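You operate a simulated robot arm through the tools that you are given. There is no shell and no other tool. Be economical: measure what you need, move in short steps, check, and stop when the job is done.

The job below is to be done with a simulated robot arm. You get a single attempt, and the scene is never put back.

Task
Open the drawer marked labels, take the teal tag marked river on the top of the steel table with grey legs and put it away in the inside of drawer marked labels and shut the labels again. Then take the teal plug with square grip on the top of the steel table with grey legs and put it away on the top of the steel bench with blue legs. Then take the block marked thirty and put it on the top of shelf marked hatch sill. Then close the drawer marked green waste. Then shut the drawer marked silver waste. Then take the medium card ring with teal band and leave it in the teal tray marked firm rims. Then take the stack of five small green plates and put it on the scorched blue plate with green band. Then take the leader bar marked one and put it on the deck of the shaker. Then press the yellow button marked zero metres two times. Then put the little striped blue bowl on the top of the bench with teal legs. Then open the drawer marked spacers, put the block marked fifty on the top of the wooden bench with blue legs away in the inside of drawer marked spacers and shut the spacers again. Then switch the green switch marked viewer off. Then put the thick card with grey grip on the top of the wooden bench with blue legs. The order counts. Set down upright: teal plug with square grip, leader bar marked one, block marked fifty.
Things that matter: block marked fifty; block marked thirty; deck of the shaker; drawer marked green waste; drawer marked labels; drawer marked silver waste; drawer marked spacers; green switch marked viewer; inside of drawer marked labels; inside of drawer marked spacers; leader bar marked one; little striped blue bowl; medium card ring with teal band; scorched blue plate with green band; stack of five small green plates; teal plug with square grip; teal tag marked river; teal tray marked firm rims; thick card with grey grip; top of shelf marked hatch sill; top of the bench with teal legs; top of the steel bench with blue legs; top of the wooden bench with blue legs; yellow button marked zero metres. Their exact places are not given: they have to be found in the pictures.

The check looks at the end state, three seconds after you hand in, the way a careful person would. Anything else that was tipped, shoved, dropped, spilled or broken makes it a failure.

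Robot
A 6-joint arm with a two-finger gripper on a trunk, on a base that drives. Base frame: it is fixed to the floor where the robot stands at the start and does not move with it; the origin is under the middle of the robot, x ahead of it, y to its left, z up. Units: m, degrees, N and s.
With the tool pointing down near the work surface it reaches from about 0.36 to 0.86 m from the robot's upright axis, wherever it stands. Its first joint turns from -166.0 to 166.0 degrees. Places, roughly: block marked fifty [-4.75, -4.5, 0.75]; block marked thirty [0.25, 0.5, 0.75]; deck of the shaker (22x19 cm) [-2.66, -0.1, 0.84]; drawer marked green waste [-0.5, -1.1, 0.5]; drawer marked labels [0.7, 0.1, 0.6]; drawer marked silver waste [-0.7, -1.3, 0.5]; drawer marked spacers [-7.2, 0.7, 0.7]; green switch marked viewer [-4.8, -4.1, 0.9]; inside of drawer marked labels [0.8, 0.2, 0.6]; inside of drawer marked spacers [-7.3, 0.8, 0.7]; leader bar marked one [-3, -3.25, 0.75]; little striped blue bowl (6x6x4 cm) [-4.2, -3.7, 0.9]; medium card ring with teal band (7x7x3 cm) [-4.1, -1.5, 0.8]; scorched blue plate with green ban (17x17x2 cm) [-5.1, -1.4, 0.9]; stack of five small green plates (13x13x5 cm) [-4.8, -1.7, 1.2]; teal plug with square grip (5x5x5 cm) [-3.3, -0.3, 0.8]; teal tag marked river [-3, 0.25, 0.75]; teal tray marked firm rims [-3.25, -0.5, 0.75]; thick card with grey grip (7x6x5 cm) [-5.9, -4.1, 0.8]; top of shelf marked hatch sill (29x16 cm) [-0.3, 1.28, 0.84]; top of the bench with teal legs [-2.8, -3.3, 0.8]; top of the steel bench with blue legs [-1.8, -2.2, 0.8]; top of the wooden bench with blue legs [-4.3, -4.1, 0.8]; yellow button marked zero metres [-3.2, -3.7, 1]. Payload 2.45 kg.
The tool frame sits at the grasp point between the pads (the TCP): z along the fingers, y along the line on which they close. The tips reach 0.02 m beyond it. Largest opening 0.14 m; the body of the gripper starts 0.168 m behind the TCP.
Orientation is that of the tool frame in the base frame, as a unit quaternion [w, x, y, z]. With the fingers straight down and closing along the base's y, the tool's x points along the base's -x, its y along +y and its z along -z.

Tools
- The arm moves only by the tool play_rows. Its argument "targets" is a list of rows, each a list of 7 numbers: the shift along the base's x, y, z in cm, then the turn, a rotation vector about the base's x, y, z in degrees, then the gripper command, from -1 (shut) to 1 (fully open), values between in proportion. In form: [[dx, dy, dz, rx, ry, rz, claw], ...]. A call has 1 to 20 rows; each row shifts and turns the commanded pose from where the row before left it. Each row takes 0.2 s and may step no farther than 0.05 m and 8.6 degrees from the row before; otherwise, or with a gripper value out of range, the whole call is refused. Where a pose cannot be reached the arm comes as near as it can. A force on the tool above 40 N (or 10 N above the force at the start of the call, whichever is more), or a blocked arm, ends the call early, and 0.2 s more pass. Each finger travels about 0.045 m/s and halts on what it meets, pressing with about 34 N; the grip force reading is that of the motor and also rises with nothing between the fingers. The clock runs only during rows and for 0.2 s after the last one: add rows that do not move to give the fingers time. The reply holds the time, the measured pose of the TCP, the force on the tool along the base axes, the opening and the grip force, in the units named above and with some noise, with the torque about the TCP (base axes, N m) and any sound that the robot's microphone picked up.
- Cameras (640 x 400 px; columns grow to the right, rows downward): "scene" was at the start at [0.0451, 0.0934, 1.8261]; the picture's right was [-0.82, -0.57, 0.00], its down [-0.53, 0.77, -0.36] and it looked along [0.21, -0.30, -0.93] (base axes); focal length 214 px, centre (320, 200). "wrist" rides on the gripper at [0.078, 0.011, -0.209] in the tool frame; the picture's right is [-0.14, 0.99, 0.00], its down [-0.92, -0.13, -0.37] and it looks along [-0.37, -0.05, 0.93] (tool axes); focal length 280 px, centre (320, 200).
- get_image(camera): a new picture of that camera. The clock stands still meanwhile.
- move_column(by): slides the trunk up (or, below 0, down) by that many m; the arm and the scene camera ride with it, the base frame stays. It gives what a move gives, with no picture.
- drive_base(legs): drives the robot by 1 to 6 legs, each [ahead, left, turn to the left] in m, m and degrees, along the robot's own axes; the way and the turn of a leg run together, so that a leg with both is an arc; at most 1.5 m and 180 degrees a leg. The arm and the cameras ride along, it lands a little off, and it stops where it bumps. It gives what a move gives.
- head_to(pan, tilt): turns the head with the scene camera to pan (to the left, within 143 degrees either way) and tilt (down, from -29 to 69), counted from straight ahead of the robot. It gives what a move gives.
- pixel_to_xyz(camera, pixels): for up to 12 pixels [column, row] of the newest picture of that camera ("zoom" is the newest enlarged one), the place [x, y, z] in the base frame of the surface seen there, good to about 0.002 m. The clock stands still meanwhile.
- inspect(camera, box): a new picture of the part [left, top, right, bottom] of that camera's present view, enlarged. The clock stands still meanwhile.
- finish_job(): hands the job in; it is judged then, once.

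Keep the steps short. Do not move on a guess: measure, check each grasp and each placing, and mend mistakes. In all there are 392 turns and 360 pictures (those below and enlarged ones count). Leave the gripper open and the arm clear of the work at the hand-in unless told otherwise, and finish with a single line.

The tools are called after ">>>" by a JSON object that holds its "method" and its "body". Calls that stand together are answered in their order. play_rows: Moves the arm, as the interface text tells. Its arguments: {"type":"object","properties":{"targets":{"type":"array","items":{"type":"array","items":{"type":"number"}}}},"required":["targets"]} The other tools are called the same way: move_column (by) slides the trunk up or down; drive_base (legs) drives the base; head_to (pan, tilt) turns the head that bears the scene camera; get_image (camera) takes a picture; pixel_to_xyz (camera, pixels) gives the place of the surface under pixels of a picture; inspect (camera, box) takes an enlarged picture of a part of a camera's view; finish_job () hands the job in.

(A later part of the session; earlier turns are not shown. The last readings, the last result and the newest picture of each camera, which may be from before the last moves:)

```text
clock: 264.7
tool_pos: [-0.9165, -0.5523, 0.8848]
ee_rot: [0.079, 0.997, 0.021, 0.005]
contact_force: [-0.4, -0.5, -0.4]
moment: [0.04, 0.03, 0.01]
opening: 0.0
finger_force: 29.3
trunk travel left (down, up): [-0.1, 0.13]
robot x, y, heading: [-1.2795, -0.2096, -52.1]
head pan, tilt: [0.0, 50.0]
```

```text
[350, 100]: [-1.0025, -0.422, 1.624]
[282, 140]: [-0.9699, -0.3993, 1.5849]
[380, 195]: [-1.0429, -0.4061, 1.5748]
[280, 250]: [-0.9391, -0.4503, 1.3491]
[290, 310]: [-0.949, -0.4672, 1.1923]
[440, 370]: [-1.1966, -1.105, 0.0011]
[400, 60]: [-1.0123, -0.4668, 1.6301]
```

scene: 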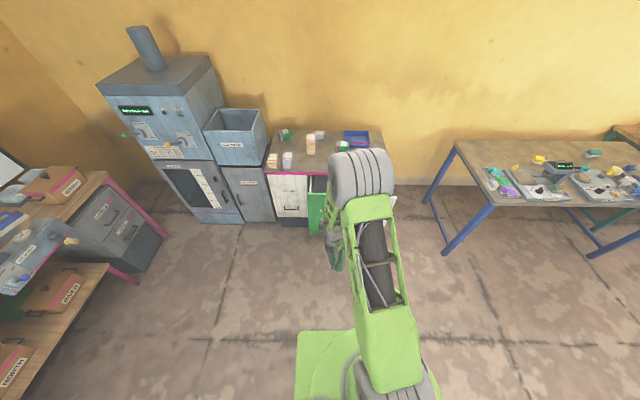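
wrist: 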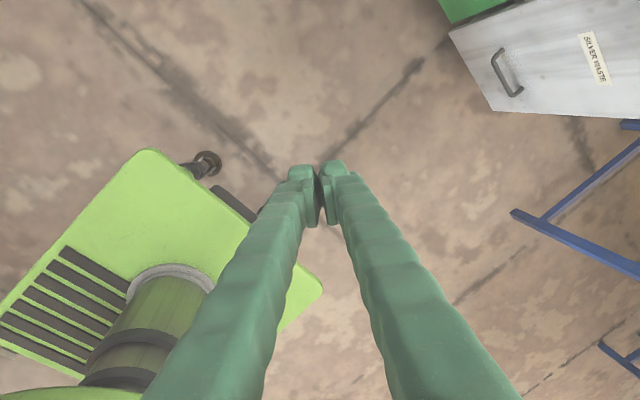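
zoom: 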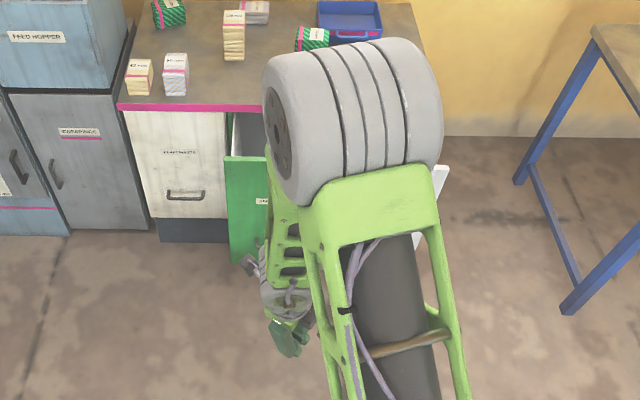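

The limit acts like the wrist pitch being at its stop. I repeat the sideways swing, then try the opposite roll sense.

>>> {"method": "play_rows", "body": {"targets": [[-2.86, -3.07, 0.3, -5.85, 5.46, 0, -1], [-2.8, -3.0, 0.87, -5.85, 5.46, 0, -1], [-2.66, -2.85, 1.44, -5.85, 5.46, 0, -1], [-2.52, -2.7, 1.95, -5.85, 5.46, 0, -1], [-2.3, -2.5, 2.46, -5.85, 5.46, 0, -1], [-2.05, -2.2, 2.9, -5.85, 5.46, 0, -1], [-1.8, -1.9, 3.3, -5.85, 5.46, 0, -1], [-1.4, -1.5, 3.6, -5.85, 5.46, 0, -1], [-1.0, -1.1, 3.9, -5.85, 5.46, 0, -1], [-0.7, -0.7, 4.05, -5.85, 5.46, 0, -1], [0.2, 0.2, 4.1, -5.85, 5.46, 0, -1], [0.3, 0.3, 4.1, -5.85, 5.46, 0, -1], [0.7, 0.7, 4, -5.85, 5.46, 0, -1], [1, 1, 3.8, -5.85, 5.46, 0, -1]]}}

>>> {"method": "inspect", "body": {"camera": "scene", "box": [270, 80, 450, 260]}}

```text
clock: 267.7
tool_pos: [-1.0938, -0.7495, 1.3018]
ee_rot: [0.629, 0.529, 0.063, -0.567]
contact_force: [0.6, -0.5, 1.2]
moment: [0.05, 0.01, 0.07]
opening: 0.0
finger_force: 29.3
out of reach, approached as far as the arm can: row 14
trunk travel left (down, up): [-0.1, 0.13]
robot x, y, heading: [-1.2757, -0.2031, -51.8]
head pan, tilt: [0.0, 50.0]
```

```text
2.22 times, centred on (360, 170) of scene
```

zoom: 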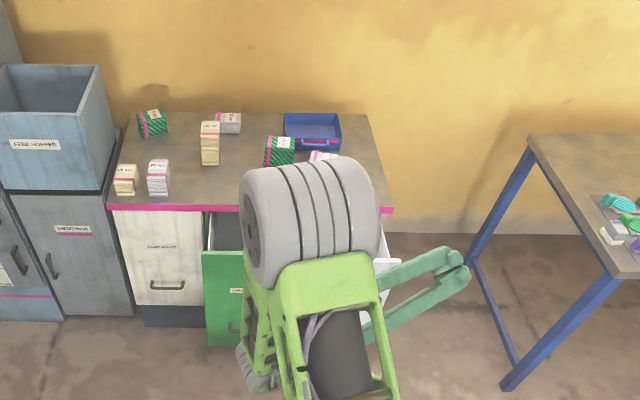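

>>> {"method": "play_rows", "body": {"targets": [[1.35, -1.26, -0.13, 5.6, 6, 0, -1], [1.33, -1.24, -0.4, 5.6, 6, 0, -1], [1.27, -1.19, -0.65, 5.6, 6, 0, -1], [1.19, -1.11, -0.89, 5.6, 6, 0, -1]]}}

```text
clock: 268.7
tool_pos: [-1.0421, -0.8002, 1.2783]
ee_rot: [-0.5, -0.494, -0.301, 0.644]
contact_force: [-0.4, 0.1, -1.2]
moment: [0.02, -0.03, 0.02]
opening: 0.0001
finger_force: 29.9
out of reach, approached as far as the arm can: row 1
trunk travel left (down, up): [-0.1, 0.13]
robot x, y, heading: [-1.2781, -0.2089, -52.0]
head pan, tilt: [0.0, 50.0]
```

>>> {"method": "play_rows", "body": {"targets": [[1.09, -1.02, -1.12, 5.6, 6, 0, -1], [0.96, -0.9, -1.32, 5.6, 6, 0, -1], [0.81, -0.76, -1.49, 5.6, 6, 0, -1], [0.65, -0.61, -1.64, 5.6, 6, 0, -1], [0.48, -0.44, -1.74, 5.6, 6, 0, -1], [0.29, -0.27, -1.82, 5.6, 6, 0, -1], [0.1, -0.1, -1.86, 5.6, 6, 0, -1], [-0.1, 0.1, -1.86, 5.6, 6, 0, -1], [-0.29, 0.27, -1.82, 5.6, 6, 0, -1], [-0.48, 0.44, -1.74, 5.6, 6, 0, -1], [-0.65, 0.61, -1.64, 5.6, 6, 0, -1], [-0.81, 0.76, -1.49, 5.6, 6, 0, -1], [-0.96, 0.9, -1.32, 5.6, 6, 0, -1], [-1.09, 1.02, -1.12, 5.6, 6, 0, -1], [-1.19, 1.11, -0.89, 5.6, 6, 0, -1], [-1.27, 1.19, -0.65, 5.6, 6, 0, -1]]}}

```text
clock: 272.1
tool_pos: [-1.0675, -0.7788, 1.0416]
ee_rot: [-0.302, 0.085, 0.857, -0.408]
contact_force: [-0.8, 0.6, -0.2]
moment: [-0.01, -0.02, 0.01]
opening: 0.0
finger_force: 30.0
trunk travel left (down, up): [-0.1, 0.13]
robot x, y, heading: [-1.2802, -0.2055, -52.1]
head pan, tilt: [0.0, 50.0]
```

All reachable. Now I swing the tool back down.

>>> {"method": "play_rows", "body": {"targets": [[1.43, 1.54, -3.6, 5.85, -5.46, 0, -1], [1.77, 1.9, -3.3, 5.85, -5.46, 0, -1], [2.05, 2.2, -2.9, 5.85, -5.46, 0, -1], [2.3, 2.5, -2, 5.85, -5.46, 0, -1], [2.52, 2.7, -1, 5.85, -5.46, 0, -1], [2.66, 2.85, -1, 5.85, -5.46, 0, -1], [2.8, 3, 0, 5.85, -5.46, 0, -1], [2.86, 3.07, 0, 3, -2.8, 0, -1]]}}

>>> {"method": "play_rows", "body": {"targets": [[2, -2, 2, 0, 0, 0, -1], [2, -2, 2, 0, 0, 0, -1], [2, -2, 2, 0, 0, 0, -1], [2, -2, 2, 0, 0, 0, -1], [0, 0, 2, 0, 0, 0, -1]]}}

```text
clock: 273.9
tool_pos: [-0.8742, -0.5693, 0.8946]
ee_rot: [-0.002, 0.119, 0.989, -0.082]
contact_force: [0.4, -0.3, 0.2]
moment: [0.12, -0.1, 0.01]
opening: 0.0002
finger_force: 29.3
out of reach, approached as far as the arm can: row 6, 7, 8
trunk travel left (down, up): [-0.1, 0.13]
robot x, y, heading: [-1.2791, -0.2053, -52.1]
head pan, tilt: [0.0, 50.0]
```

```text
clock: 275.1
tool_pos: [-0.8136, -0.5817, 0.9459]
ee_rot: [0.0, 0.123, 0.987, -0.1]
contact_force: [0.0, 0.7, 0.5]
moment: [-0.08, -0.04, 0.0]
opening: 0.0
finger_force: 29.1
out of reach, approached as far as the arm can: row 2, 3, 4, 5
trunk travel left (down, up): [-0.1, 0.13]
robot x, y, heading: [-1.2755, -0.2019, -52.3]
head pan, tilt: [0.0, 50.0]
```

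>>> {"method": "play_rows", "body": {"targets": [[0, 0, 0, 0, 0, -8.2, -1], [0, 0, 0, 0, 0, -8.2, -1], [0, 0, 0, 0, 0, -8.2, -1], [0, 0, 0, 0, 0, -8.2, -1], [0, 0, 0, 0, 0, -8.2, -1], [0, 0, 0, 0, 0, -8.2, -1]]}}

>>> {"method": "play_rows", "body": {"targets": [[1, -1, 1, 0, 0, 0, -1], [1, -1, 1, 0, 0, 0, -1], [1, -1, 1, 0, 0, 0, -1], [1, -1, 1, 0, 0, 0, -1]]}}

```text
clock: 276.5
tool_pos: [-0.8173, -0.5806, 0.9416]
ee_rot: [-0.035, 0.52, 0.849, -0.082]
contact_force: [-0.4, -0.9, -0.2]
moment: [-0.02, -0.03, 0.04]
opening: 0.0
finger_force: 29.5
out of reach, approached as far as the arm can: row 6
trunk travel left (down, up): [-0.1, 0.13]
robot x, y, heading: [-1.2752, -0.2081, -52.4]
head pan, tilt: [0.0, 50.0]
```

```text
clock: 277.5
tool_pos: [-0.8011, -0.6172, 0.9627]
ee_rot: [-0.032, 0.519, 0.85, -0.09]
contact_force: [0.5, 0.1, 0.2]
moment: [-0.04, -0.02, 0.0]
opening: 0.0
finger_force: 29.1
out of reach, approached as far as the arm can: row 1, 2, 3, 4
trunk travel left (down, up): [-0.1, 0.13]
robot x, y, heading: [-1.2762, -0.2079, -52.5]
head pan, tilt: [0.0, 50.0]
```

>>> {"method": "play_rows", "body": {"targets": [[-2, 2, -2, 0, 0, 0, -1], [-2, 2, -2, 0, 0, 0, -1]]}}

>>> {"method": "play_rows", "body": {"targets": [[0, 0, 0, 5.85, -5.46, 0, -1]]}}

>>> {"method": "play_rows", "body": {"targets": [[0, 0, 0, 0, 0, 8.2, -1], [0, 0, 0, 0, 0, 8.2, -1]]}}

>>> {"method": "play_rows", "body": {"targets": [[0, 0, 0, 5.6, 6, 0, -1], [0, 0, 0, 5.6, 6, 0, -1]]}}

```text
clock: 278.1
tool_pos: [-0.8433, -0.5783, 0.9211]
ee_rot: [-0.037, 0.52, 0.851, -0.073]
contact_force: [-0.2, 0.9, 0.1]
moment: [0.0, 0.0, 0.03]
opening: 0.0
finger_force: 28.8
out of reach, approached as far as the arm can: row 1
trunk travel left (down, up): [-0.1, 0.13]
robot x, y, heading: [-1.2778, -0.2057, -52.4]
head pan, tilt: [0.0, 50.0]
```

```text
clock: 278.5
tool_pos: [-0.8441, -0.5775, 0.9202]
ee_rot: [-0.036, 0.52, 0.85, -0.074]
contact_force: [0.3, -0.2, -0.1]
moment: [0.03, -0.02, 0.0]
opening: 0.0001
finger_force: 29.1
out of reach, approached as far as the arm can: row 1
trunk travel left (down, up): [-0.1, 0.13]
robot x, y, heading: [-1.2785, -0.2024, -52.1]
head pan, tilt: [0.0, 50.0]
```

```text
clock: 279.1
tool_pos: [-0.8442, -0.5751, 0.921]
ee_rot: [-0.026, 0.392, 0.916, -0.079]
contact_force: [0.7, 0.3, -0.1]
moment: [-0.02, 0.01, 0.01]
opening: 0.0
finger_force: 29.8
trunk travel left (down, up): [-0.1, 0.13]
robot x, y, heading: [-1.2814, -0.2054, -52.3]
head pan, tilt: [0.0, 50.0]
```

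```text
clock: 279.7
tool_pos: [-0.8804, -0.5884, 0.9014]
ee_rot: [-0.156, 0.372, 0.913, -0.065]
contact_force: [0.7, -0.4, -0.1]
moment: [-0.01, 0.04, -0.02]
opening: 0.0
finger_force: 29.6
out of reach, approached as far as the arm can: row 1, 2
trunk travel left (down, up): [-0.1, 0.13]
robot x, y, heading: [-1.2767, -0.2046, -52.3]
head pan, tilt: [0.0, 50.0]
```

My reading now: close in, with the forearm near vertical, a straight-down tool is a singular wrist pose, and the forearm roll joint wound round to its stop. I unwind it: tilt the tool more, then sweep the tilt round from back through right to forward.

>>> {"method": "play_rows", "body": {"targets": [[-4, 0, 1, 0, 8, 0, -1], [-4, 0, 1.5, 0, 8, 0, -1], [0.18, -2.45, 0, 0, 0, 8.2, -1], [0.52, -2.4, 0, 0, 0, 8.2, -1], [0.86, -2.3, 0, 0, 0, 8.2, -1], [1.18, -2.16, 0, 0, 0, 8.2, -1], [1.48, -1.97, 0, 0, 0, 8.2, -1], [1.74, -1.74, 0, 0, 0, 8.2, -1], [1.97, -1.47, 0, 0, 0, 8.2, -1]]}}

>>> {"method": "play_rows", "body": {"targets": [[2.16, -1.17, 0, 0, 0, 8.2, -1], [2.31, -0.85, 0, 0, 0, 8.2, -1], [2.4, -0.52, 0, 0, 0, 8.2, -1], [2.45, -0.17, 0, 0, 0, 8.2, -1], [2.45, 0.18, 0, 0, 0, 8.2, -1], [2.4, 0.53, 0, 0, 0, 8.2, -1], [2.3, 0.87, 0, 0, 0, 8.2, -1], [2.15, 1.19, 0, 0, 0, 8.2, -1], [1.96, 1.48, 0, 0, 0, 8.2, -1], [1.73, 1.75, 0, 0, 0, 8.2, -1]]}}

>>> {"method": "get_image", "body": {"camera": "scene"}}

```text
clock: 281.7
tool_pos: [-0.8848, -0.7292, 0.9249]
ee_rot: [-0.186, -0.109, 0.946, -0.243]
contact_force: [0.2, 0.9, 0.6]
moment: [0.02, 0.0, 0.01]
opening: 0.0
finger_force: 29.7
out of reach, approached as far as the arm can: row 9
trunk travel left (down, up): [-0.1, 0.13]
robot x, y, heading: [-1.2789, -0.2037, -52.3]
head pan, tilt: [0.0, 50.0]
```

```text
clock: 283.9
tool_pos: [-0.6708, -0.6886, 0.9166]
ee_rot: [-0.014, 0.703, -0.644, 0.303]
contact_force: [-0.6, -0.4, 0.2]
moment: [-0.01, 0.05, 0.05]
opening: 0.0001
finger_force: 29.6
out of reach, approached as far as the arm can: row 1, 2
trunk travel left (down, up): [-0.1, 0.13]
robot x, y, heading: [-1.2779, -0.2068, -52.5]
head pan, tilt: [0.0, 50.0]
```

```text
272 pictures are left
```

scene: 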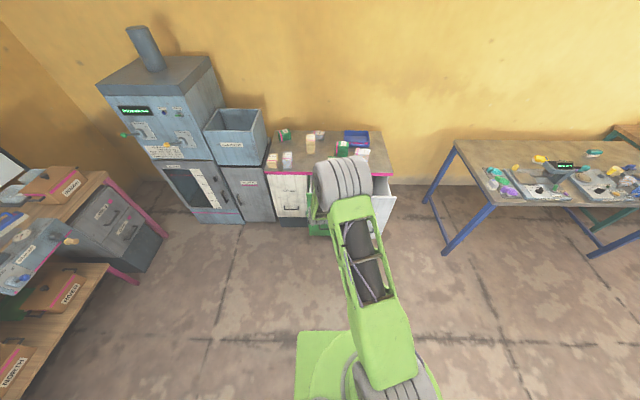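

The tool now leans forward as intended. I bring it upright with the TCP held, so the forearm slants outward.

>>> {"method": "play_rows", "body": {"targets": [[0, 0, 1, 5.45, 5.85, 0, -1], [0, 0, 1, 5.45, 5.85, 0, -1], [0, 0, 1, 5.45, 5.85, 0, -1], [0, 0, 1, 5.45, 5.85, 0, -1], [0, 0, 2, 1.4, 1.4, 0, -1], [0, 0, 2, 0, 0, 0, -1]]}}

```text
clock: 285.3
tool_pos: [-0.6657, -0.6824, 0.993]
ee_rot: [-0.03, 0.734, -0.677, 0.036]
contact_force: [0.1, -0.3, 0.0]
moment: [-0.01, 0.01, 0.0]
opening: 0.0
finger_force: 29.0
out of reach, approached as far as the arm can: row 1
trunk travel left (down, up): [-0.1, 0.13]
robot x, y, heading: [-1.2793, -0.2118, -52.2]
head pan, tilt: [0.0, 50.0]
```

>>> {"method": "play_rows", "body": {"targets": [[0, 0, 0, 0.14, 2.7, 0, -1], [0, 0, 0, 0.14, 2.7, 0, -1], [0, 0, 1, 0, 0, -8, -1], [0, 0, 1, 0, 0, -8, -1], [0, 0, 1, 0, 0, -8, -1], [0, 0, 1, 0, 0, -8, -1], [0, 0, 1, 0, 0, -8, -1]]}}

```text
clock: 286.9
tool_pos: [-0.6652, -0.6837, 1.0432]
ee_rot: [-0.001, -0.458, 0.889, -0.001]
contact_force: [-1.2, 0.6, 0.8]
moment: [-0.03, -0.01, 0.03]
opening: 0.0
finger_force: 29.7
trunk travel left (down, up): [-0.1, 0.13]
robot x, y, heading: [-1.2778, -0.2051, -52.1]
head pan, tilt: [0.0, 50.0]
```

The wrist is normal again. I turn the yaw to 37° and then drive forward for a plain straight-down push.

>>> {"method": "play_rows", "body": {"targets": [[0, 0, 0, 0, 0, -8.25, -1], [0, 0, 0, 0, 0, -8.25, -1], [0, 0, 0, 0, 0, -8.25, -1], [0, 0, 0, 0, 0, -8.25, -1], [0, 0, 0, 0, 0, -8.25, -1], [0, 0, 0, 0, 0, -8.25, -1], [0, 0, 0, 0, 0, -8.25, -1], [0, 0, 0, 0, 0, -8.25, -1], [0, 0, 0, 0, 0, -8.25, -1], [0, 0, 0, 0, 0, -8.25, -1], [0, 0, 0, 0, 0, -8.25, -1], [0, 0, 0, 0, 0, -8.25, -1], [0, 0, 0, 0, 0, -8.25, -1]]}}

>>> {"method": "play_rows", "body": {"targets": [[-2.7, 2, 0, 0, 0, 0, -1], [-2.7, 2, 0, 0, 0, 0, -1], [-2.7, 2, 0, 0, 0, 0, -1], [-2.7, 2, 0, 0, 0, 0, -1], [-2.7, 2, 0, 0, 0, 0, -1], [-2.7, 2, 0, 0, 0, 0, -1]]}}

```text
clock: 289.7
tool_pos: [-0.665, -0.683, 1.0424]
ee_rot: [-0.001, 0.445, 0.895, 0.0]
contact_force: [-0.2, 0.1, -0.2]
moment: [0.02, 0.0, 0.02]
opening: 0.0
finger_force: 30.2
trunk travel left (down, up): [-0.1, 0.13]
robot x, y, heading: [-1.2781, -0.2043, -52.2]
head pan, tilt: [0.0, 50.0]
```

```text
clock: 291.1
tool_pos: [-0.8281, -0.5644, 1.0422]
ee_rot: [-0.001, 0.444, 0.896, 0.0]
contact_force: [-0.3, 0.1, 0.1]
moment: [-0.08, -0.04, 0.01]
opening: 0.0
finger_force: 29.0
trunk travel left (down, up): [-0.1, 0.13]
robot x, y, heading: [-1.2805, -0.2074, -52.1]
head pan, tilt: [0.0, 50.0]
```

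>>> {"method": "drive_base", "body": {"legs": [[0.43, 0, 0]]}}

>>> {"method": "get_image", "body": {"camera": "scene"}}

```text
clock: 293.6
tool_pos: [-0.5708, -0.8944, 1.0424]
ee_rot: [-0.002, 0.443, 0.897, 0.002]
contact_force: [-0.3, -0.4, -0.2]
moment: [0.0, 0.04, -0.01]
opening: 0.0001
finger_force: 29.6
trunk travel left (down, up): [-0.1, 0.13]
robot x, y, heading: [-1.0207, -0.534, -52.0]
head pan, tilt: [0.0, 50.0]
```

```text
271 pictures are left
```

scene: 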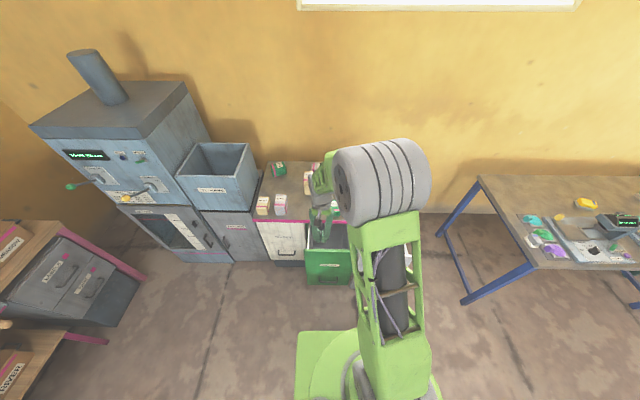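

>>> {"method": "play_rows", "body": {"targets": [[-2, -1.5, 0, 0, 0, 0, -1], [-2, -1.5, 0, 0, 0, 0, -1], [0, 0, -4.3, 0, 0, 0, -1], [0, 0, -4.3, 0, 0, 0, -1], [0, 0, -4.3, 0, 0, 0, -1], [0, 0, -4.3, 0, 0, 0, -1], [0, 0, -4.3, 0, 0, 0, -1], [0, 0, -4.3, 0, 0, 0, -1], [0, 0, -4.2, 0, 0, 0, -1], [0, 0, -4.2, 0, 0, 0, -1]]}}

>>> {"method": "get_image", "body": {"camera": "scene"}}

```text
clock: 295.8
tool_pos: [-0.6123, -0.9265, 0.6991]
ee_rot: [-0.002, 0.443, 0.896, 0.001]
contact_force: [0.2, 0.8, -0.1]
moment: [0.0, 0.02, 0.01]
opening: 0.0002
finger_force: 29.0
trunk travel left (down, up): [-0.1, 0.13]
robot x, y, heading: [-1.019, -0.5364, -52.1]
head pan, tilt: [0.0, 50.0]
```

```text
270 pictures are left
```

scene: 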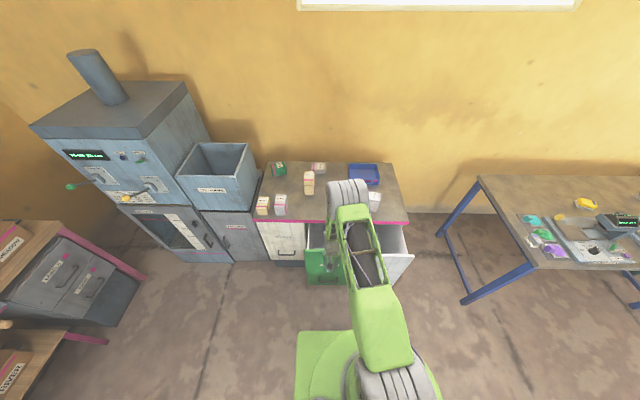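

>>> {"method": "play_rows", "body": {"targets": [[1.2, -1.6, 0, 0, 0, 0, -1], [1.2, -1.6, 0, 0, 0, 0, -1], [1.2, -1.6, 0, 0, 0, 0, -1], [1.2, -1.6, 0, 0, 0, 0, -1], [1.2, -1.6, 0, 0, 0, 0, -1], [1.2, -1.6, 0, 0, 0, 0, -1], [1.2, -1.6, 0, 0, 0, 0, -1], [1.2, -1.6, 0, 0, 0, 0, -1], [1.2, -1.6, 0, 0, 0, 0, -1], [1.2, -1.6, 0, 0, 0, 0, -1], [0.6, -0.8, 0, 0, 0, 0, -1], [0.6, -0.8, 0, 0, 0, 0, -1], [0.6, -0.8, 0, 0, 0, 0, -1], [0.6, -0.8, 0, 0, 0, 0, -1], [0.6, -0.8, 0, 0, 0, 0, -1], [0.6, -0.8, 0, 0, 0, 0, -1]]}}

>>> {"method": "get_image", "body": {"camera": "scene"}}

```text
clock: 299.0
tool_pos: [-0.4711, -1.1114, 0.6956]
ee_rot: [-0.012, 0.443, 0.896, 0.005]
contact_force: [-5.3, 6.5, -0.7]
moment: [-0.7, -0.63, -0.33]
opening: 0.0001
finger_force: 29.5
trunk travel left (down, up): [-0.1, 0.13]
robot x, y, heading: [-1.02, -0.5352, -52.1]
head pan, tilt: [0.0, 50.0]
stopped in row 15: the force on the tool passed its limit at 54 N (the readings are from after the stop); the commanded pose is now the measured one
```

```text
269 pictures are left
```

scene: 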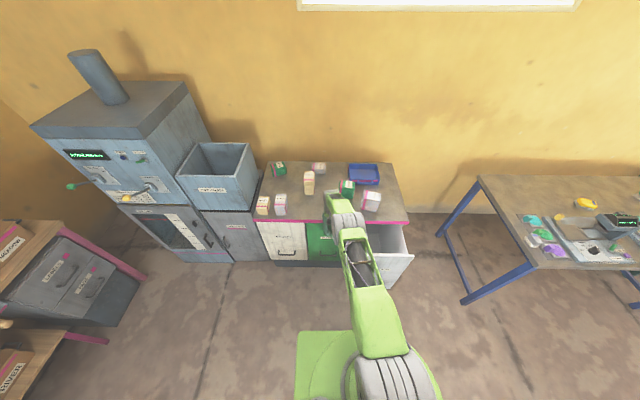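

Green is flush. I back off, slide over in front of silver and push it.

>>> {"method": "play_rows", "body": {"targets": [[-1.5, 2, 0, 0, 0, 0, -1], [-2.75, 3.7, 0, 0, 0, 0, -1], [-2.75, 3.7, 0, 0, 0, 0, -1], [-2.75, 3.7, 0, 0, 0, 0, -1], [-2.75, 3.7, 0, 0, 0, 0, -1], [-2.75, 3.7, 0, 0, 0, 0, -1], [-2.75, 3.7, 0, 0, 0, 0, -1], [-3.6, -2.7, 0, 0, 0, 0, -1], [-3.6, -2.7, 0, 0, 0, 0, -1], [-3.6, -2.7, 0, 0, 0, 0, -1], [-3.6, -2.7, 0, 0, 0, 0, -1], [-3.6, -2.7, 0, 0, 0, 0, -1], [-3.6, -2.7, 0, 0, 0, 0, -1], [-3.6, -2.7, 0, 0, 0, 0, -1], [0, 0, 0, 0, 0, 0, -1]]}}

>>> {"method": "get_image", "body": {"camera": "scene"}}

```text
clock: 302.2
tool_pos: [-0.8395, -1.0241, 0.6968]
ee_rot: [0.004, 0.444, 0.896, 0.011]
contact_force: [0.4, 0.4, -0.2]
moment: [-0.02, 0.01, 0.02]
opening: 0.0
finger_force: 29.1
out of reach, approached as far as the arm can: row 11, 12, 13, 14
trunk travel left (down, up): [-0.1, 0.13]
robot x, y, heading: [-1.0216, -0.5335, -52.1]
head pan, tilt: [0.0, 50.0]
```

```text
268 pictures are left
```

scene: 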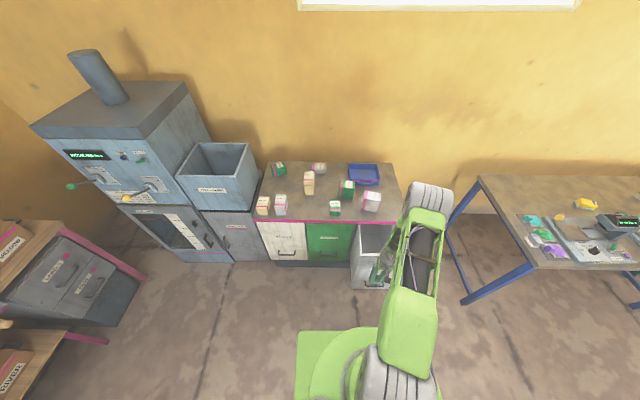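

I shift the base 8 cm to the right instead of reaching closer in.

>>> {"method": "drive_base", "body": {"legs": [[0, -0.08, 0]]}}

>>> {"method": "play_rows", "body": {"targets": [[1.2, -1.6, 0, 0, 0, 0, -1], [1.2, -1.6, 0, 0, 0, 0, -1], [1.2, -1.6, 0, 0, 0, 0, -1], [1.2, -1.6, 0, 0, 0, 0, -1], [1.2, -1.6, 0, 0, 0, 0, -1]]}}

>>> {"method": "get_image", "body": {"camera": "wrist"}}

```text
clock: 303.6
tool_pos: [-0.9014, -1.0716, 0.6967]
ee_rot: [0.003, 0.444, 0.896, 0.012]
contact_force: [-0.6, 0.0, 1.0]
moment: [0.03, -0.01, 0.02]
opening: 0.0
finger_force: 29.4
trunk travel left (down, up): [-0.1, 0.13]
robot x, y, heading: [-1.0814, -0.5856, -52.2]
head pan, tilt: [0.0, 50.0]
```

```text
clock: 304.8
tool_pos: [-0.8403, -1.153, 0.6975]
ee_rot: [0.004, 0.443, 0.897, 0.01]
contact_force: [-0.4, -0.1, -1.0]
moment: [0.02, 0.0, -0.01]
opening: 0.0
finger_force: 29.2
trunk travel left (down, up): [-0.1, 0.13]
robot x, y, heading: [-1.0811, -0.5844, -52.2]
head pan, tilt: [0.0, 50.0]
```

```text
267 pictures are left
```

wrist: 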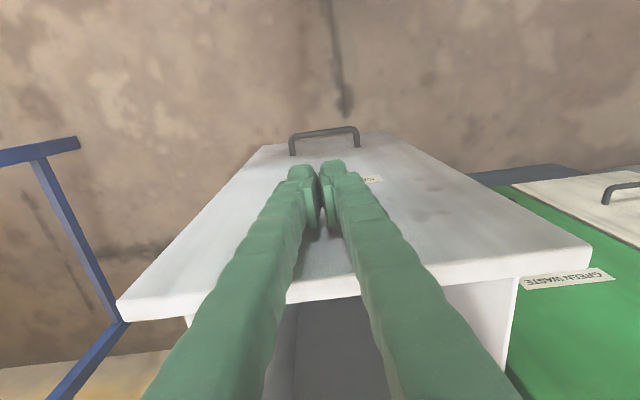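

Centred on the silver front. I push on until it stops.

>>> {"method": "play_rows", "body": {"targets": [[1.2, -1.6, 0, 0, 0, 0, -1], [1.2, -1.6, 0, 0, 0, 0, -1], [1.2, -1.6, 0, 0, 0, 0, -1], [1.2, -1.6, 0, 0, 0, 0, -1], [1.2, -1.6, 0, 0, 0, 0, -1], [1.2, -1.6, 0, 0, 0, 0, -1], [1.2, -1.6, 0, 0, 0, 0, -1], [0.9, -1.2, 0, 0, 0, 0, -1], [0.6, -0.8, 0, 0, 0, 0, -1], [0.6, -0.8, 0, 0, 0, 0, -1], [0.6, -0.8, 0, 0, 0, 0, -1], [0.6, -0.8, 0, 0, 0, 0, -1], [0.6, -0.8, 0, 0, 0, 0, -1]]}}

>>> {"method": "get_image", "body": {"camera": "scene"}}

```text
clock: 307.5
tool_pos: [-0.7265, -1.3032, 0.6913]
ee_rot: [-0.005, 0.445, 0.895, 0.017]
contact_force: [-4.5, 5.4, -1.9]
moment: [-0.57, -0.44, -0.29]
opening: 0.0002
finger_force: 29.3
trunk travel left (down, up): [-0.1, 0.13]
robot x, y, heading: [-1.0796, -0.5833, -52.1]
head pan, tilt: [0.0, 50.0]
stopped in row 13: the force on the tool passed its limit at 50 N (the readings are from after the stop); the commanded pose is now the measured one
```

```text
266 pictures are left
```

scene: 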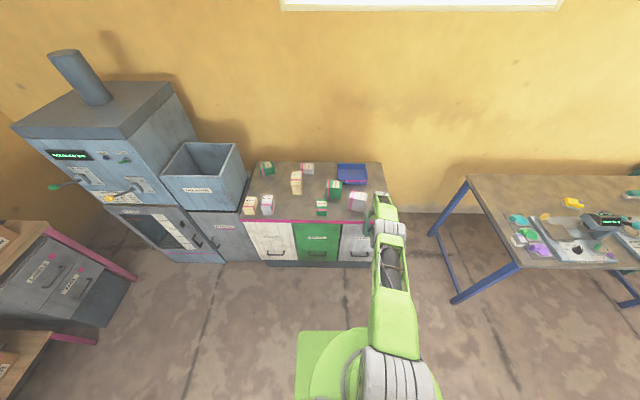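

Both are shut. I back off, raise and head for the card rings near (-4.1,-1.5).

>>> {"method": "play_rows", "body": {"targets": [[-1.5, 2, 0, 0, 0, 0, -1], [-2.7, 3.6, 0, 0, 0, 0, -1], [-2.7, 3.6, 0, 0, 0, 0, -1], [0, 0, 4.5, 0, 0, 0, -0.1], [0, 0, 4.5, 0, 0, 0, -0.1], [0, 0, 4.5, 0, 0, 0, -0.1], [0, 0, 4.5, 0, 0, 0, -0.1], [0, 0, 4.5, 0, 0, 0, -0.1], [0, 0, 4.5, 0, 0, 0, -0.1], [0, 0, 4.5, 0, 0, 0, -0.1], [0, 0, 4.5, 0, 0, 0, -0.1], [0, 0, 3, 0, 0, 0, -0.1]]}}

```text
clock: 310.1
tool_pos: [-0.7961, -1.2119, 1.0843]
ee_rot: [-0.003, 0.445, 0.895, 0.016]
contact_force: [0.1, 0.4, -0.2]
moment: [-0.02, -0.03, 0.01]
opening: 0.0633
finger_force: 0.1
trunk travel left (down, up): [-0.1, 0.13]
robot x, y, heading: [-1.0814, -0.5821, -52.2]
head pan, tilt: [0.0, 50.0]
```

>>> {"method": "play_rows", "body": {"targets": [[-1.75, 3.9, 0, 0, 0, 0, -0.1], [-1.75, 3.9, 0, 0, 0, 0, -0.1], [-1.75, 3.9, 0, 0, 0, 0, -0.1], [-1.75, 3.9, 0, 0, 0, 0, -0.1]]}}

>>> {"method": "drive_base", "body": {"legs": [[0, 0, -107], [1.0, 0, 0], [0.8, 0, 0]]}}

>>> {"method": "head_to", "body": {"pan": 0, "tilt": 40}}

>>> {"method": "get_image", "body": {"camera": "scene"}}

```text
clock: 311.1
tool_pos: [-0.8672, -1.0559, 1.0834]
ee_rot: [-0.004, 0.444, 0.896, 0.015]
contact_force: [-0.5, 0.2, 0.2]
moment: [-0.05, -0.03, 0.01]
opening: 0.0631
finger_force: 0.0
trunk travel left (down, up): [-0.1, 0.13]
robot x, y, heading: [-1.0871, -0.5853, -52.0]
head pan, tilt: [0.0, 50.0]
```

```text
clock: 324.6
tool_pos: [-3.2639, -1.3206, 1.0829]
ee_rot: [0.01, 0.983, 0.183, 0.012]
contact_force: [-0.1, -0.3, 0.2]
moment: [0.02, -0.02, -0.01]
opening: 0.0632
finger_force: 0.0
trunk travel left (down, up): [-0.1, 0.13]
robot x, y, heading: [-2.7501, -1.2404, -158.3]
head pan, tilt: [0.0, 50.0]
```

```text
clock: 325.3
tool_pos: [-3.2644, -1.3199, 1.083]
ee_rot: [0.01, 0.983, 0.184, 0.013]
contact_force: [-0.3, 0.2, 0.6]
moment: [0.02, 0.02, 0.01]
opening: 0.063
finger_force: 0.1
trunk travel left (down, up): [-0.1, 0.13]
robot x, y, heading: [-2.7469, -1.2417, -158.4]
head pan, tilt: [0.0, 40.0]
```

```text
265 pictures are left
```

scene: 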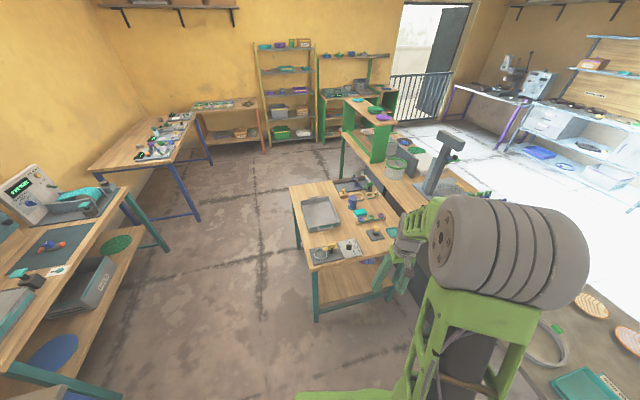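

>>> {"method": "inspect", "body": {"camera": "scene", "box": [285, 165, 405, 275]}}

>>> {"method": "pixel_to_xyz", "body": {"camera": "zoom", "pixels": [[150, 375], [25, 70], [300, 50], [420, 170], [340, 150], [460, 260], [400, 140], [430, 190]]}}

```text
3.64 times, centred on (345, 220) of scene
```

zoom: 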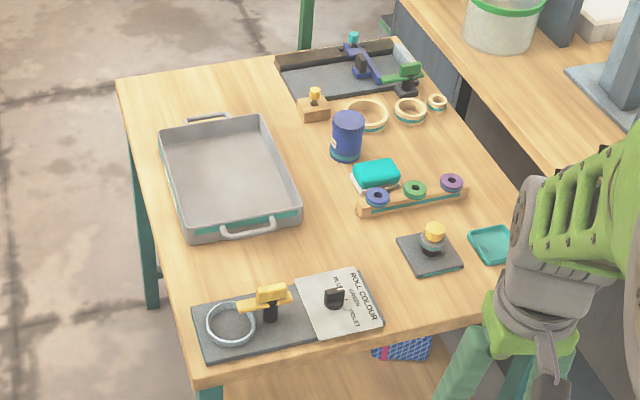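

```text
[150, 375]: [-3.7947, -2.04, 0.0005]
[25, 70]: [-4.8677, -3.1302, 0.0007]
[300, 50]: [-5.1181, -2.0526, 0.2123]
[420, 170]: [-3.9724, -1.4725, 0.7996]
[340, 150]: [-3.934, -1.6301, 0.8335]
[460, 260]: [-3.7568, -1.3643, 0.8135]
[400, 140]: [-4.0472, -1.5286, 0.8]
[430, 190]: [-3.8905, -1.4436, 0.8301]
```

>>> {"method": "inspect", "body": {"camera": "scene", "box": [340, 185, 375, 210]}}

>>> {"method": "pixel_to_xyz", "body": {"camera": "zoom", "pixels": [[440, 155], [505, 150], [445, 195], [320, 170], [485, 190], [475, 115], [540, 120], [570, 90]]}}

```text
16.00 times, centred on (358, 198) of scene
```

zoom: 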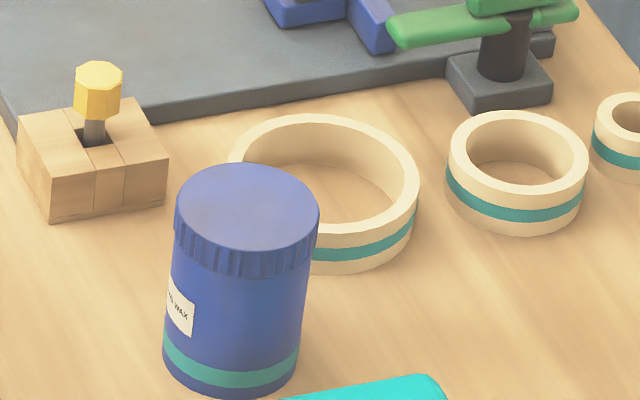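

```text
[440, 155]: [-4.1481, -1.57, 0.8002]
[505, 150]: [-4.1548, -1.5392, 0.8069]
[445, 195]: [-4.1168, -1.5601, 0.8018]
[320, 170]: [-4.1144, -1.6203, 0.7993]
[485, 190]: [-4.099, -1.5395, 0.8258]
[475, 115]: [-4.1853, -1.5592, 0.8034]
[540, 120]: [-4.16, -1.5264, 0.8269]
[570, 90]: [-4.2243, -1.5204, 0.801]
```

All three rings have teal bands; the medium one is the middle, near (-4.13,-1.535). I check the robot's own footprint in the wrist view to know how close I can get.

>>> {"method": "get_image", "body": {"camera": "wrist"}}

>>> {"method": "pixel_to_xyz", "body": {"camera": "scene", "pixels": [[316, 318], [310, 265], [290, 188], [388, 290], [345, 185], [372, 160], [300, 245]]}}

```text
262 pictures are left
```

wrist: 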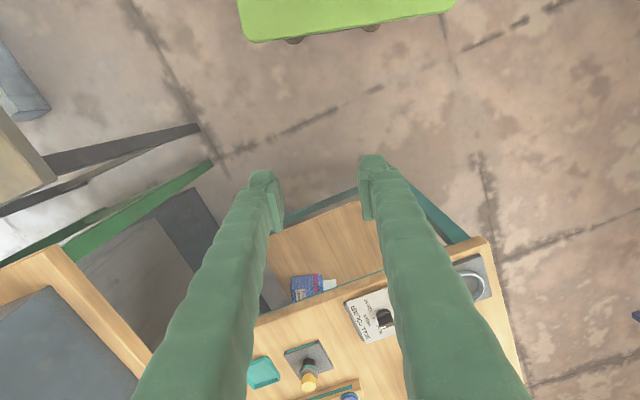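

```text
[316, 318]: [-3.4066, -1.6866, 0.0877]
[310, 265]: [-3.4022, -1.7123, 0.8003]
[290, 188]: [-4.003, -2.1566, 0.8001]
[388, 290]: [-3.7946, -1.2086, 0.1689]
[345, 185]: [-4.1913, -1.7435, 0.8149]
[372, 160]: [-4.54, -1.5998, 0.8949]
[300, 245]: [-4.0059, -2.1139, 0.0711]
```

>>> {"method": "pixel_to_xyz", "body": {"camera": "wrist", "pixels": [[245, 38], [452, 10], [345, 28], [485, 242], [262, 318], [70, 258], [210, 162], [195, 127], [150, 350], [15, 265], [260, 373], [285, 215]]}}

```text
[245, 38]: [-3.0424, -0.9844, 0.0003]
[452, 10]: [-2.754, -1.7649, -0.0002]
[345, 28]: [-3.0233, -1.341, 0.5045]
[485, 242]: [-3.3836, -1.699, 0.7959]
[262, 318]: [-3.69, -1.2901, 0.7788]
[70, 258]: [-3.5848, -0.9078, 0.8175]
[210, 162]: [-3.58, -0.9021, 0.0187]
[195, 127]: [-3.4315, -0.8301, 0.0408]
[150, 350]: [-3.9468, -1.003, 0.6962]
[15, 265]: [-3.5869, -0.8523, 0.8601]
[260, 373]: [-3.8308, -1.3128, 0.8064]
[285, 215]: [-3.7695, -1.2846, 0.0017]
```

>>> {"method": "pixel_to_xyz", "body": {"camera": "wrist", "pixels": [[246, 25], [440, 8], [300, 34], [400, 18]]}}

```text
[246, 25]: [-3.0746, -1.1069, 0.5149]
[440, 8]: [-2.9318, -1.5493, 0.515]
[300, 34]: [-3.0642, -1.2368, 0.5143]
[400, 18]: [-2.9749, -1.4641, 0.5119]
```

Footprint: 0.30 m ahead, about 0.26 m each side. I drive square to the small table's near edge.

>>> {"method": "drive_base", "body": {"legs": [[0.462, -0.315, 15.3]]}}

>>> {"method": "get_image", "body": {"camera": "wrist"}}

```text
clock: 328.6
tool_pos: [-3.7745, -1.4109, 1.0842]
ee_rot: [0.007, 0.948, 0.317, 0.014]
contact_force: [-0.9, -0.7, -0.6]
moment: [0.01, -0.01, -0.03]
opening: 0.0629
finger_force: 0.0
trunk travel left (down, up): [-0.1, 0.13]
robot x, y, heading: [-3.2994, -1.1989, -142.3]
head pan, tilt: [0.0, 40.0]
```

```text
261 pictures are left
```

wrist: 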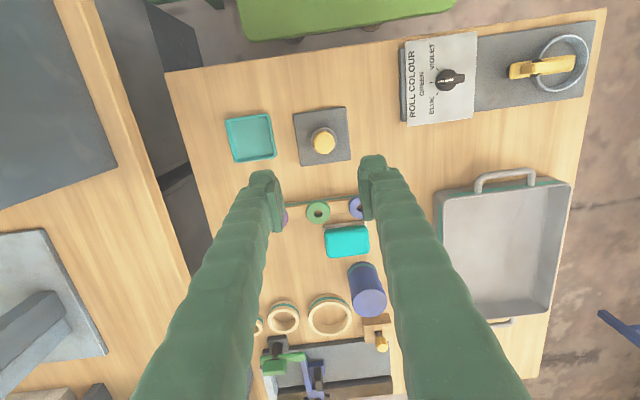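

>>> {"method": "drive_base", "body": {"legs": [[0.045, -0.06, 0]]}}

>>> {"method": "inspect", "body": {"camera": "wrist", "box": [240, 260, 360, 380]}}

>>> {"method": "pixel_to_xyz", "body": {"camera": "zoom", "pixels": [[200, 150], [250, 150], [160, 150], [230, 110], [230, 190], [185, 170], [260, 130], [215, 215]]}}

```text
clock: 329.8
tool_pos: [-3.8479, -1.3923, 1.0826]
ee_rot: [0.009, 0.948, 0.317, 0.016]
contact_force: [-0.6, 0.1, 0.5]
moment: [0.0, -0.08, 0.01]
opening: 0.063
finger_force: 0.1
trunk travel left (down, up): [-0.1, 0.13]
robot x, y, heading: [-3.3746, -1.1743, -142.7]
head pan, tilt: [0.0, 40.0]
```

```text
3.33 times, centred on (300, 320) of wrist
```

zoom: 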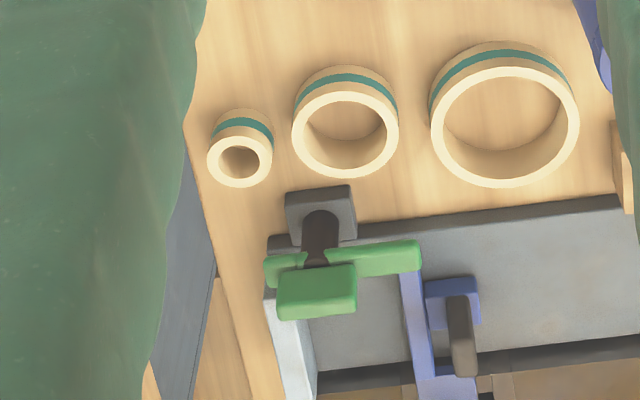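

```text
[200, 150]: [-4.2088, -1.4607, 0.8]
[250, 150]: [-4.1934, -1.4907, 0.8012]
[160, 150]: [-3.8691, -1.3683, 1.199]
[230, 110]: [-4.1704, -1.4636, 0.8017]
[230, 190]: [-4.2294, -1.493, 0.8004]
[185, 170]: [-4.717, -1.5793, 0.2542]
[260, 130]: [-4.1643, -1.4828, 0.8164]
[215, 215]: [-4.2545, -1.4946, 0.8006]
```

>>> {"method": "pixel_to_xyz", "body": {"camera": "zoom", "pixels": [[298, 138], [393, 133], [342, 96], [348, 172], [345, 140], [320, 155], [330, 240], [225, 165], [265, 160], [440, 120]]}}

```text
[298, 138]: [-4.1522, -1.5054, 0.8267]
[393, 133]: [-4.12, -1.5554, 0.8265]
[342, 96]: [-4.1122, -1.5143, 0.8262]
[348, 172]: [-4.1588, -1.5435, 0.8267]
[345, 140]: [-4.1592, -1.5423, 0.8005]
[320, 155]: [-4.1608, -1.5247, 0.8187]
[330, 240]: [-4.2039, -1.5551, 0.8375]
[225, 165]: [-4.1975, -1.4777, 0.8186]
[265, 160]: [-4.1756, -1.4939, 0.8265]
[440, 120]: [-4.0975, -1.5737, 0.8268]
```

Ring centre (-4.136,-1.530), top 0.827, with neighbours close on both sides. I will pinch its near wall, one finger inside. I go above that wall.

>>> {"method": "play_rows", "body": {"targets": [[-2.42, -1.07, -1.39, 0.4, 2.1, -7, -0.4], [-2.42, -1.07, -1.39, 0, 0, -7.8, -0.4], [-2.42, -1.07, -1.39, 0, 0, -7.8, -0.4], [-2.42, -1.07, -1.39, 0, 0, -7.8, -0.4], [-2.42, -1.07, -1.39, 0, 0, -7.8, -0.4], [-2.42, -1.07, -1.39, 0, 0, -7.8, -0.4], [-2.42, -1.07, -1.39, 0, 0, -7.8, -0.4], [-2.42, -1.07, -1.39, 0, 0, -7.8, -0.4], [-2.42, -1.07, -1.39, 0, 0, -7.8, -0.4], [-2.42, -1.07, -1.39, 0, 0, -7.8, -0.4], [-2.42, -1.07, -1.39, 0, 0, -7.8, -0.4], [0, 0, 0, 0, 0, 0, -0.4]]}}

>>> {"method": "get_image", "body": {"camera": "wrist"}}

```text
clock: 332.4
tool_pos: [-4.1116, -1.5099, 0.9302]
ee_rot: [-0.002, 0.913, -0.407, -0.003]
contact_force: [0.3, -0.4, -0.3]
moment: [0.01, -0.02, 0.01]
opening: 0.0421
finger_force: 0.1
trunk travel left (down, up): [-0.1, 0.13]
robot x, y, heading: [-3.3716, -1.181, -142.5]
head pan, tilt: [0.0, 40.0]
```

```text
259 pictures are left
```

wrist: 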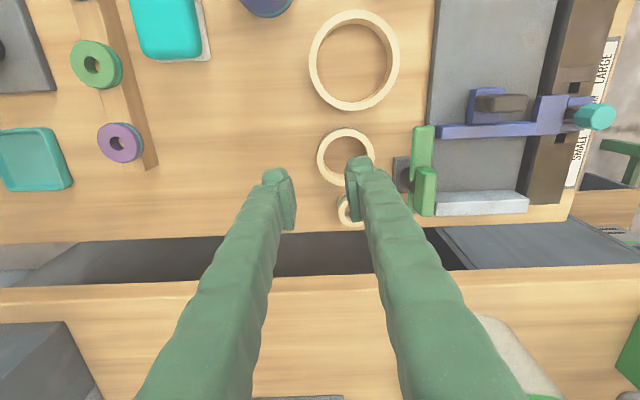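

Aligned: right finger over the inside. I descend and pinch.

>>> {"method": "play_rows", "body": {"targets": [[-0.15, -0.1, -4, 0, 0, 0, -0.4], [0, 0, -3, 0, 0, 0, -0.4], [0, 0, -2, 0, 0, 0, -0.4], [0, 0, -1.4, 0, 0, 0, -0.4], [0, 0, 0, 0, 0, 0, -0.4]]}}

>>> {"method": "get_image", "body": {"camera": "wrist"}}

```text
clock: 333.6
tool_pos: [-4.1131, -1.5111, 0.8252]
ee_rot: [-0.002, 0.913, -0.407, -0.002]
contact_force: [-0.2, -0.1, 0.4]
moment: [-0.02, 0.01, 0.0]
opening: 0.042
finger_force: 0.0
trunk travel left (down, up): [-0.1, 0.13]
robot x, y, heading: [-3.3699, -1.1782, -142.6]
head pan, tilt: [0.0, 40.0]
```

```text
258 pictures are left
```

wrist: 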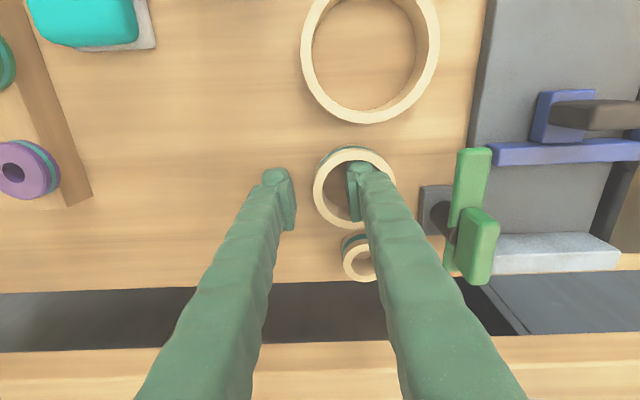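

Finger is inside the ring. I close and lift slowly.

>>> {"method": "play_rows", "body": {"targets": [[0, 0, 0, 0, 0, 0, -1], [0, 0, 0, 0, 0, 0, -1], [0, 0, 0, 0, 0, 0, -1], [0, 0, 0, 0, 0, 0, -1], [0, 0, 0.5, 0, 0, 0, -1], [0, 0, 1, 0, 0, 0, -1], [0, 0, 1.5, 0, 0, 0, -1], [0, 0, 2, 0, 0, 0, -1], [0, 0, 2, 0, 0, 0, -1], [0, 0, 3, 0, 0, 0, -1], [0, 0, 3, 0, 0, 0, -1], [0, 0, 3, 0, 0, 0, -1], [0, 0, 3, 0, 0, 0, -1], [0, 0, 3, 0, 0, 0, -1]]}}

>>> {"method": "get_image", "body": {"camera": "wrist"}}

```text
clock: 336.6
tool_pos: [-4.1137, -1.5109, 1.0464]
ee_rot: [-0.002, 0.913, -0.407, -0.001]
contact_force: [0.5, 0.0, -0.4]
moment: [0.02, 0.02, -0.05]
opening: 0.0081
finger_force: 34.1
trunk travel left (down, up): [-0.1, 0.13]
robot x, y, heading: [-3.3709, -1.1775, -142.7]
head pan, tilt: [0.0, 40.0]
```

```text
257 pictures are left
```

wrist: 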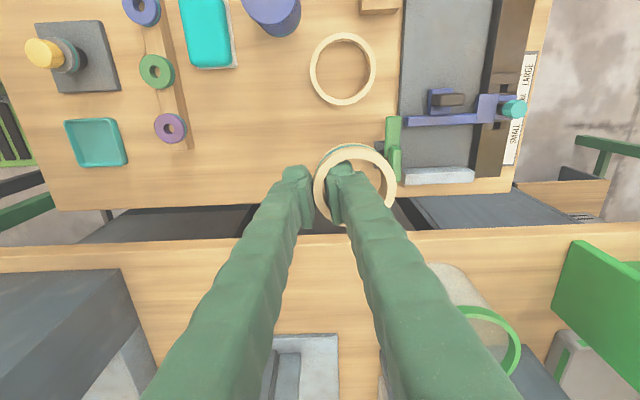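

The ring is held. I draw in, back out of the gap and turn left the long way round to face the firm-rims tray.

>>> {"method": "play_rows", "body": {"targets": [[3, 1.33, 0.5, 0, 0, 0, -1], [3, 1.33, 0.5, 0, 0, 0, -1], [3, 1.33, 0.5, 0, 0, 0, -1], [3, 1.33, 0.5, 0, 0, 0, -1], [3, 1.33, 0.5, 0, 0, 0, -1], [3, 1.33, 0.5, 0, 0, 0, -1], [3, 1.33, 0.5, 0, 0, 0, -1], [3, 1.33, 0.5, 0, 0, 0, -1], [3, 1.33, 0, 0, 0, 0, -1]]}}

>>> {"method": "drive_base", "body": {"legs": [[-0.544, 0.228, 0], [0, 0, 137], [0, 0, 137]]}}

>>> {"method": "get_image", "body": {"camera": "scene"}}

>>> {"method": "get_image", "body": {"camera": "wrist"}}

```text
clock: 338.6
tool_pos: [-3.8426, -1.3929, 1.0861]
ee_rot: [-0.001, 0.914, -0.406, -0.002]
contact_force: [-0.5, -0.4, 0.3]
moment: [0.01, 0.02, 0.01]
opening: 0.0083
finger_force: 34.0
trunk travel left (down, up): [-0.1, 0.13]
robot x, y, heading: [-3.3741, -1.1788, -142.8]
head pan, tilt: [0.0, 40.0]
```

```text
clock: 353.3
tool_pos: [-3.0451, -0.5758, 1.0859]
ee_rot: [0.003, -0.392, 0.92, 0.0]
contact_force: [0.0, 0.2, 1.0]
moment: [0.02, 0.0, 0.01]
opening: 0.0084
finger_force: 34.3
trunk travel left (down, up): [-0.1, 0.13]
robot x, y, heading: [-2.7965, -1.028, 131.5]
head pan, tilt: [0.0, 40.0]
```

```text
256 pictures are left
```

scene: 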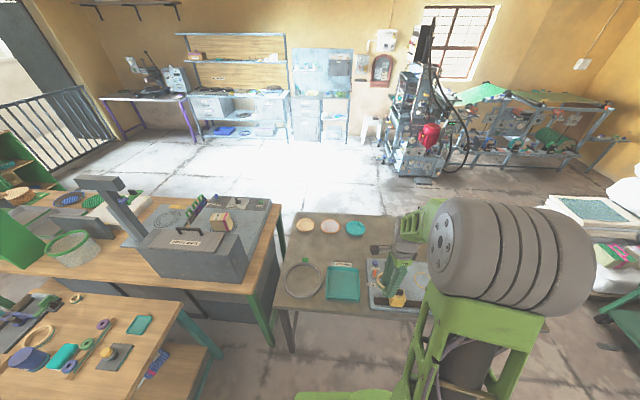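

```text
255 pictures are left
```

wrist: 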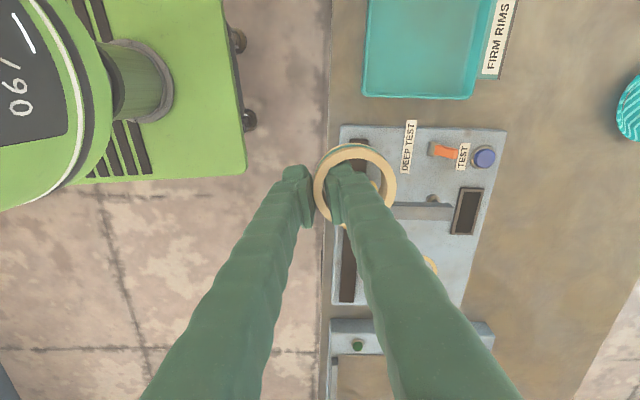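

Ring still held. I measure the tray from the scene view.

>>> {"method": "inspect", "body": {"camera": "scene", "box": [275, 210, 415, 310]}}

>>> {"method": "pixel_to_xyz", "body": {"camera": "scene", "pixels": [[343, 283], [333, 270], [356, 270], [331, 296], [357, 296], [328, 300], [360, 300], [330, 266], [360, 266], [398, 298]]}}

```text
4.00 times, centred on (345, 260) of scene
```

zoom: 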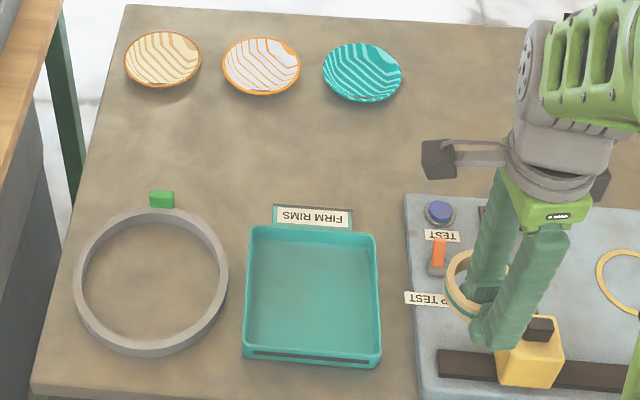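

```text
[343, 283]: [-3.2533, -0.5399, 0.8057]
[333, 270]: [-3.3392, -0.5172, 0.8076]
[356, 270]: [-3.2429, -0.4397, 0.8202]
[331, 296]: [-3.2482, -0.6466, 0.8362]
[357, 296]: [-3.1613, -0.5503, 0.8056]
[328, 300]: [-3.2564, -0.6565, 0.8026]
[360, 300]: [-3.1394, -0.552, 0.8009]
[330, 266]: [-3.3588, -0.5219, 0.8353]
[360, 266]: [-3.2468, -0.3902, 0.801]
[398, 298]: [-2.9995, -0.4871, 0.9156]
```

>>> {"method": "play_rows", "body": {"targets": [[-2.8, 0.34, 0, 0, 0, 0, -1], [-2.8, 0.34, 0, 0, 0, 0, -1], [-2.8, 0.34, 0, 0, 0, 0, -1], [-2.8, 0.34, 0, 0, 0, 0, -1], [-2.8, 0.34, 0, 0, 0, 0, -1], [-2.8, 0.34, 0, 0, 0, 0, -1], [-2.9, 0.34, 0, 0, 0, 0, -1], [0, 0, -3.6, 0, 0, 0, -1], [0, 0, -3.6, 0, 0, 0, -1], [0, 0, -3.6, 0, 0, 0, -1], [0, 0, -3.6, 0, 0, 0, -1], [0, 0, -3.6, 0, 0, 0, -1], [0, 0, -2.5, 0, 0, 0, -1], [0, 0, 0, 0, 0, 0, -1]]}}

>>> {"method": "get_image", "body": {"camera": "wrist"}}

```text
clock: 356.3
tool_pos: [-3.2407, -0.5517, 0.8797]
ee_rot: [0.002, -0.392, 0.92, 0.001]
contact_force: [-0.2, -0.5, -0.5]
moment: [0.0, -0.02, 0.0]
opening: 0.0083
finger_force: 33.6
trunk travel left (down, up): [-0.1, 0.13]
robot x, y, heading: [-2.7956, -1.0322, 131.7]
head pan, tilt: [0.0, 40.0]
```

```text
253 pictures are left
```

wrist: 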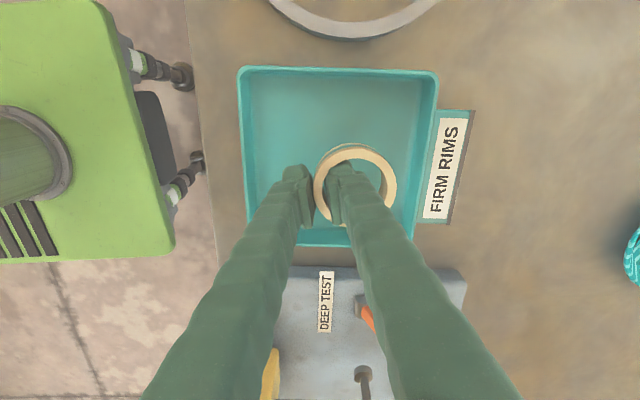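

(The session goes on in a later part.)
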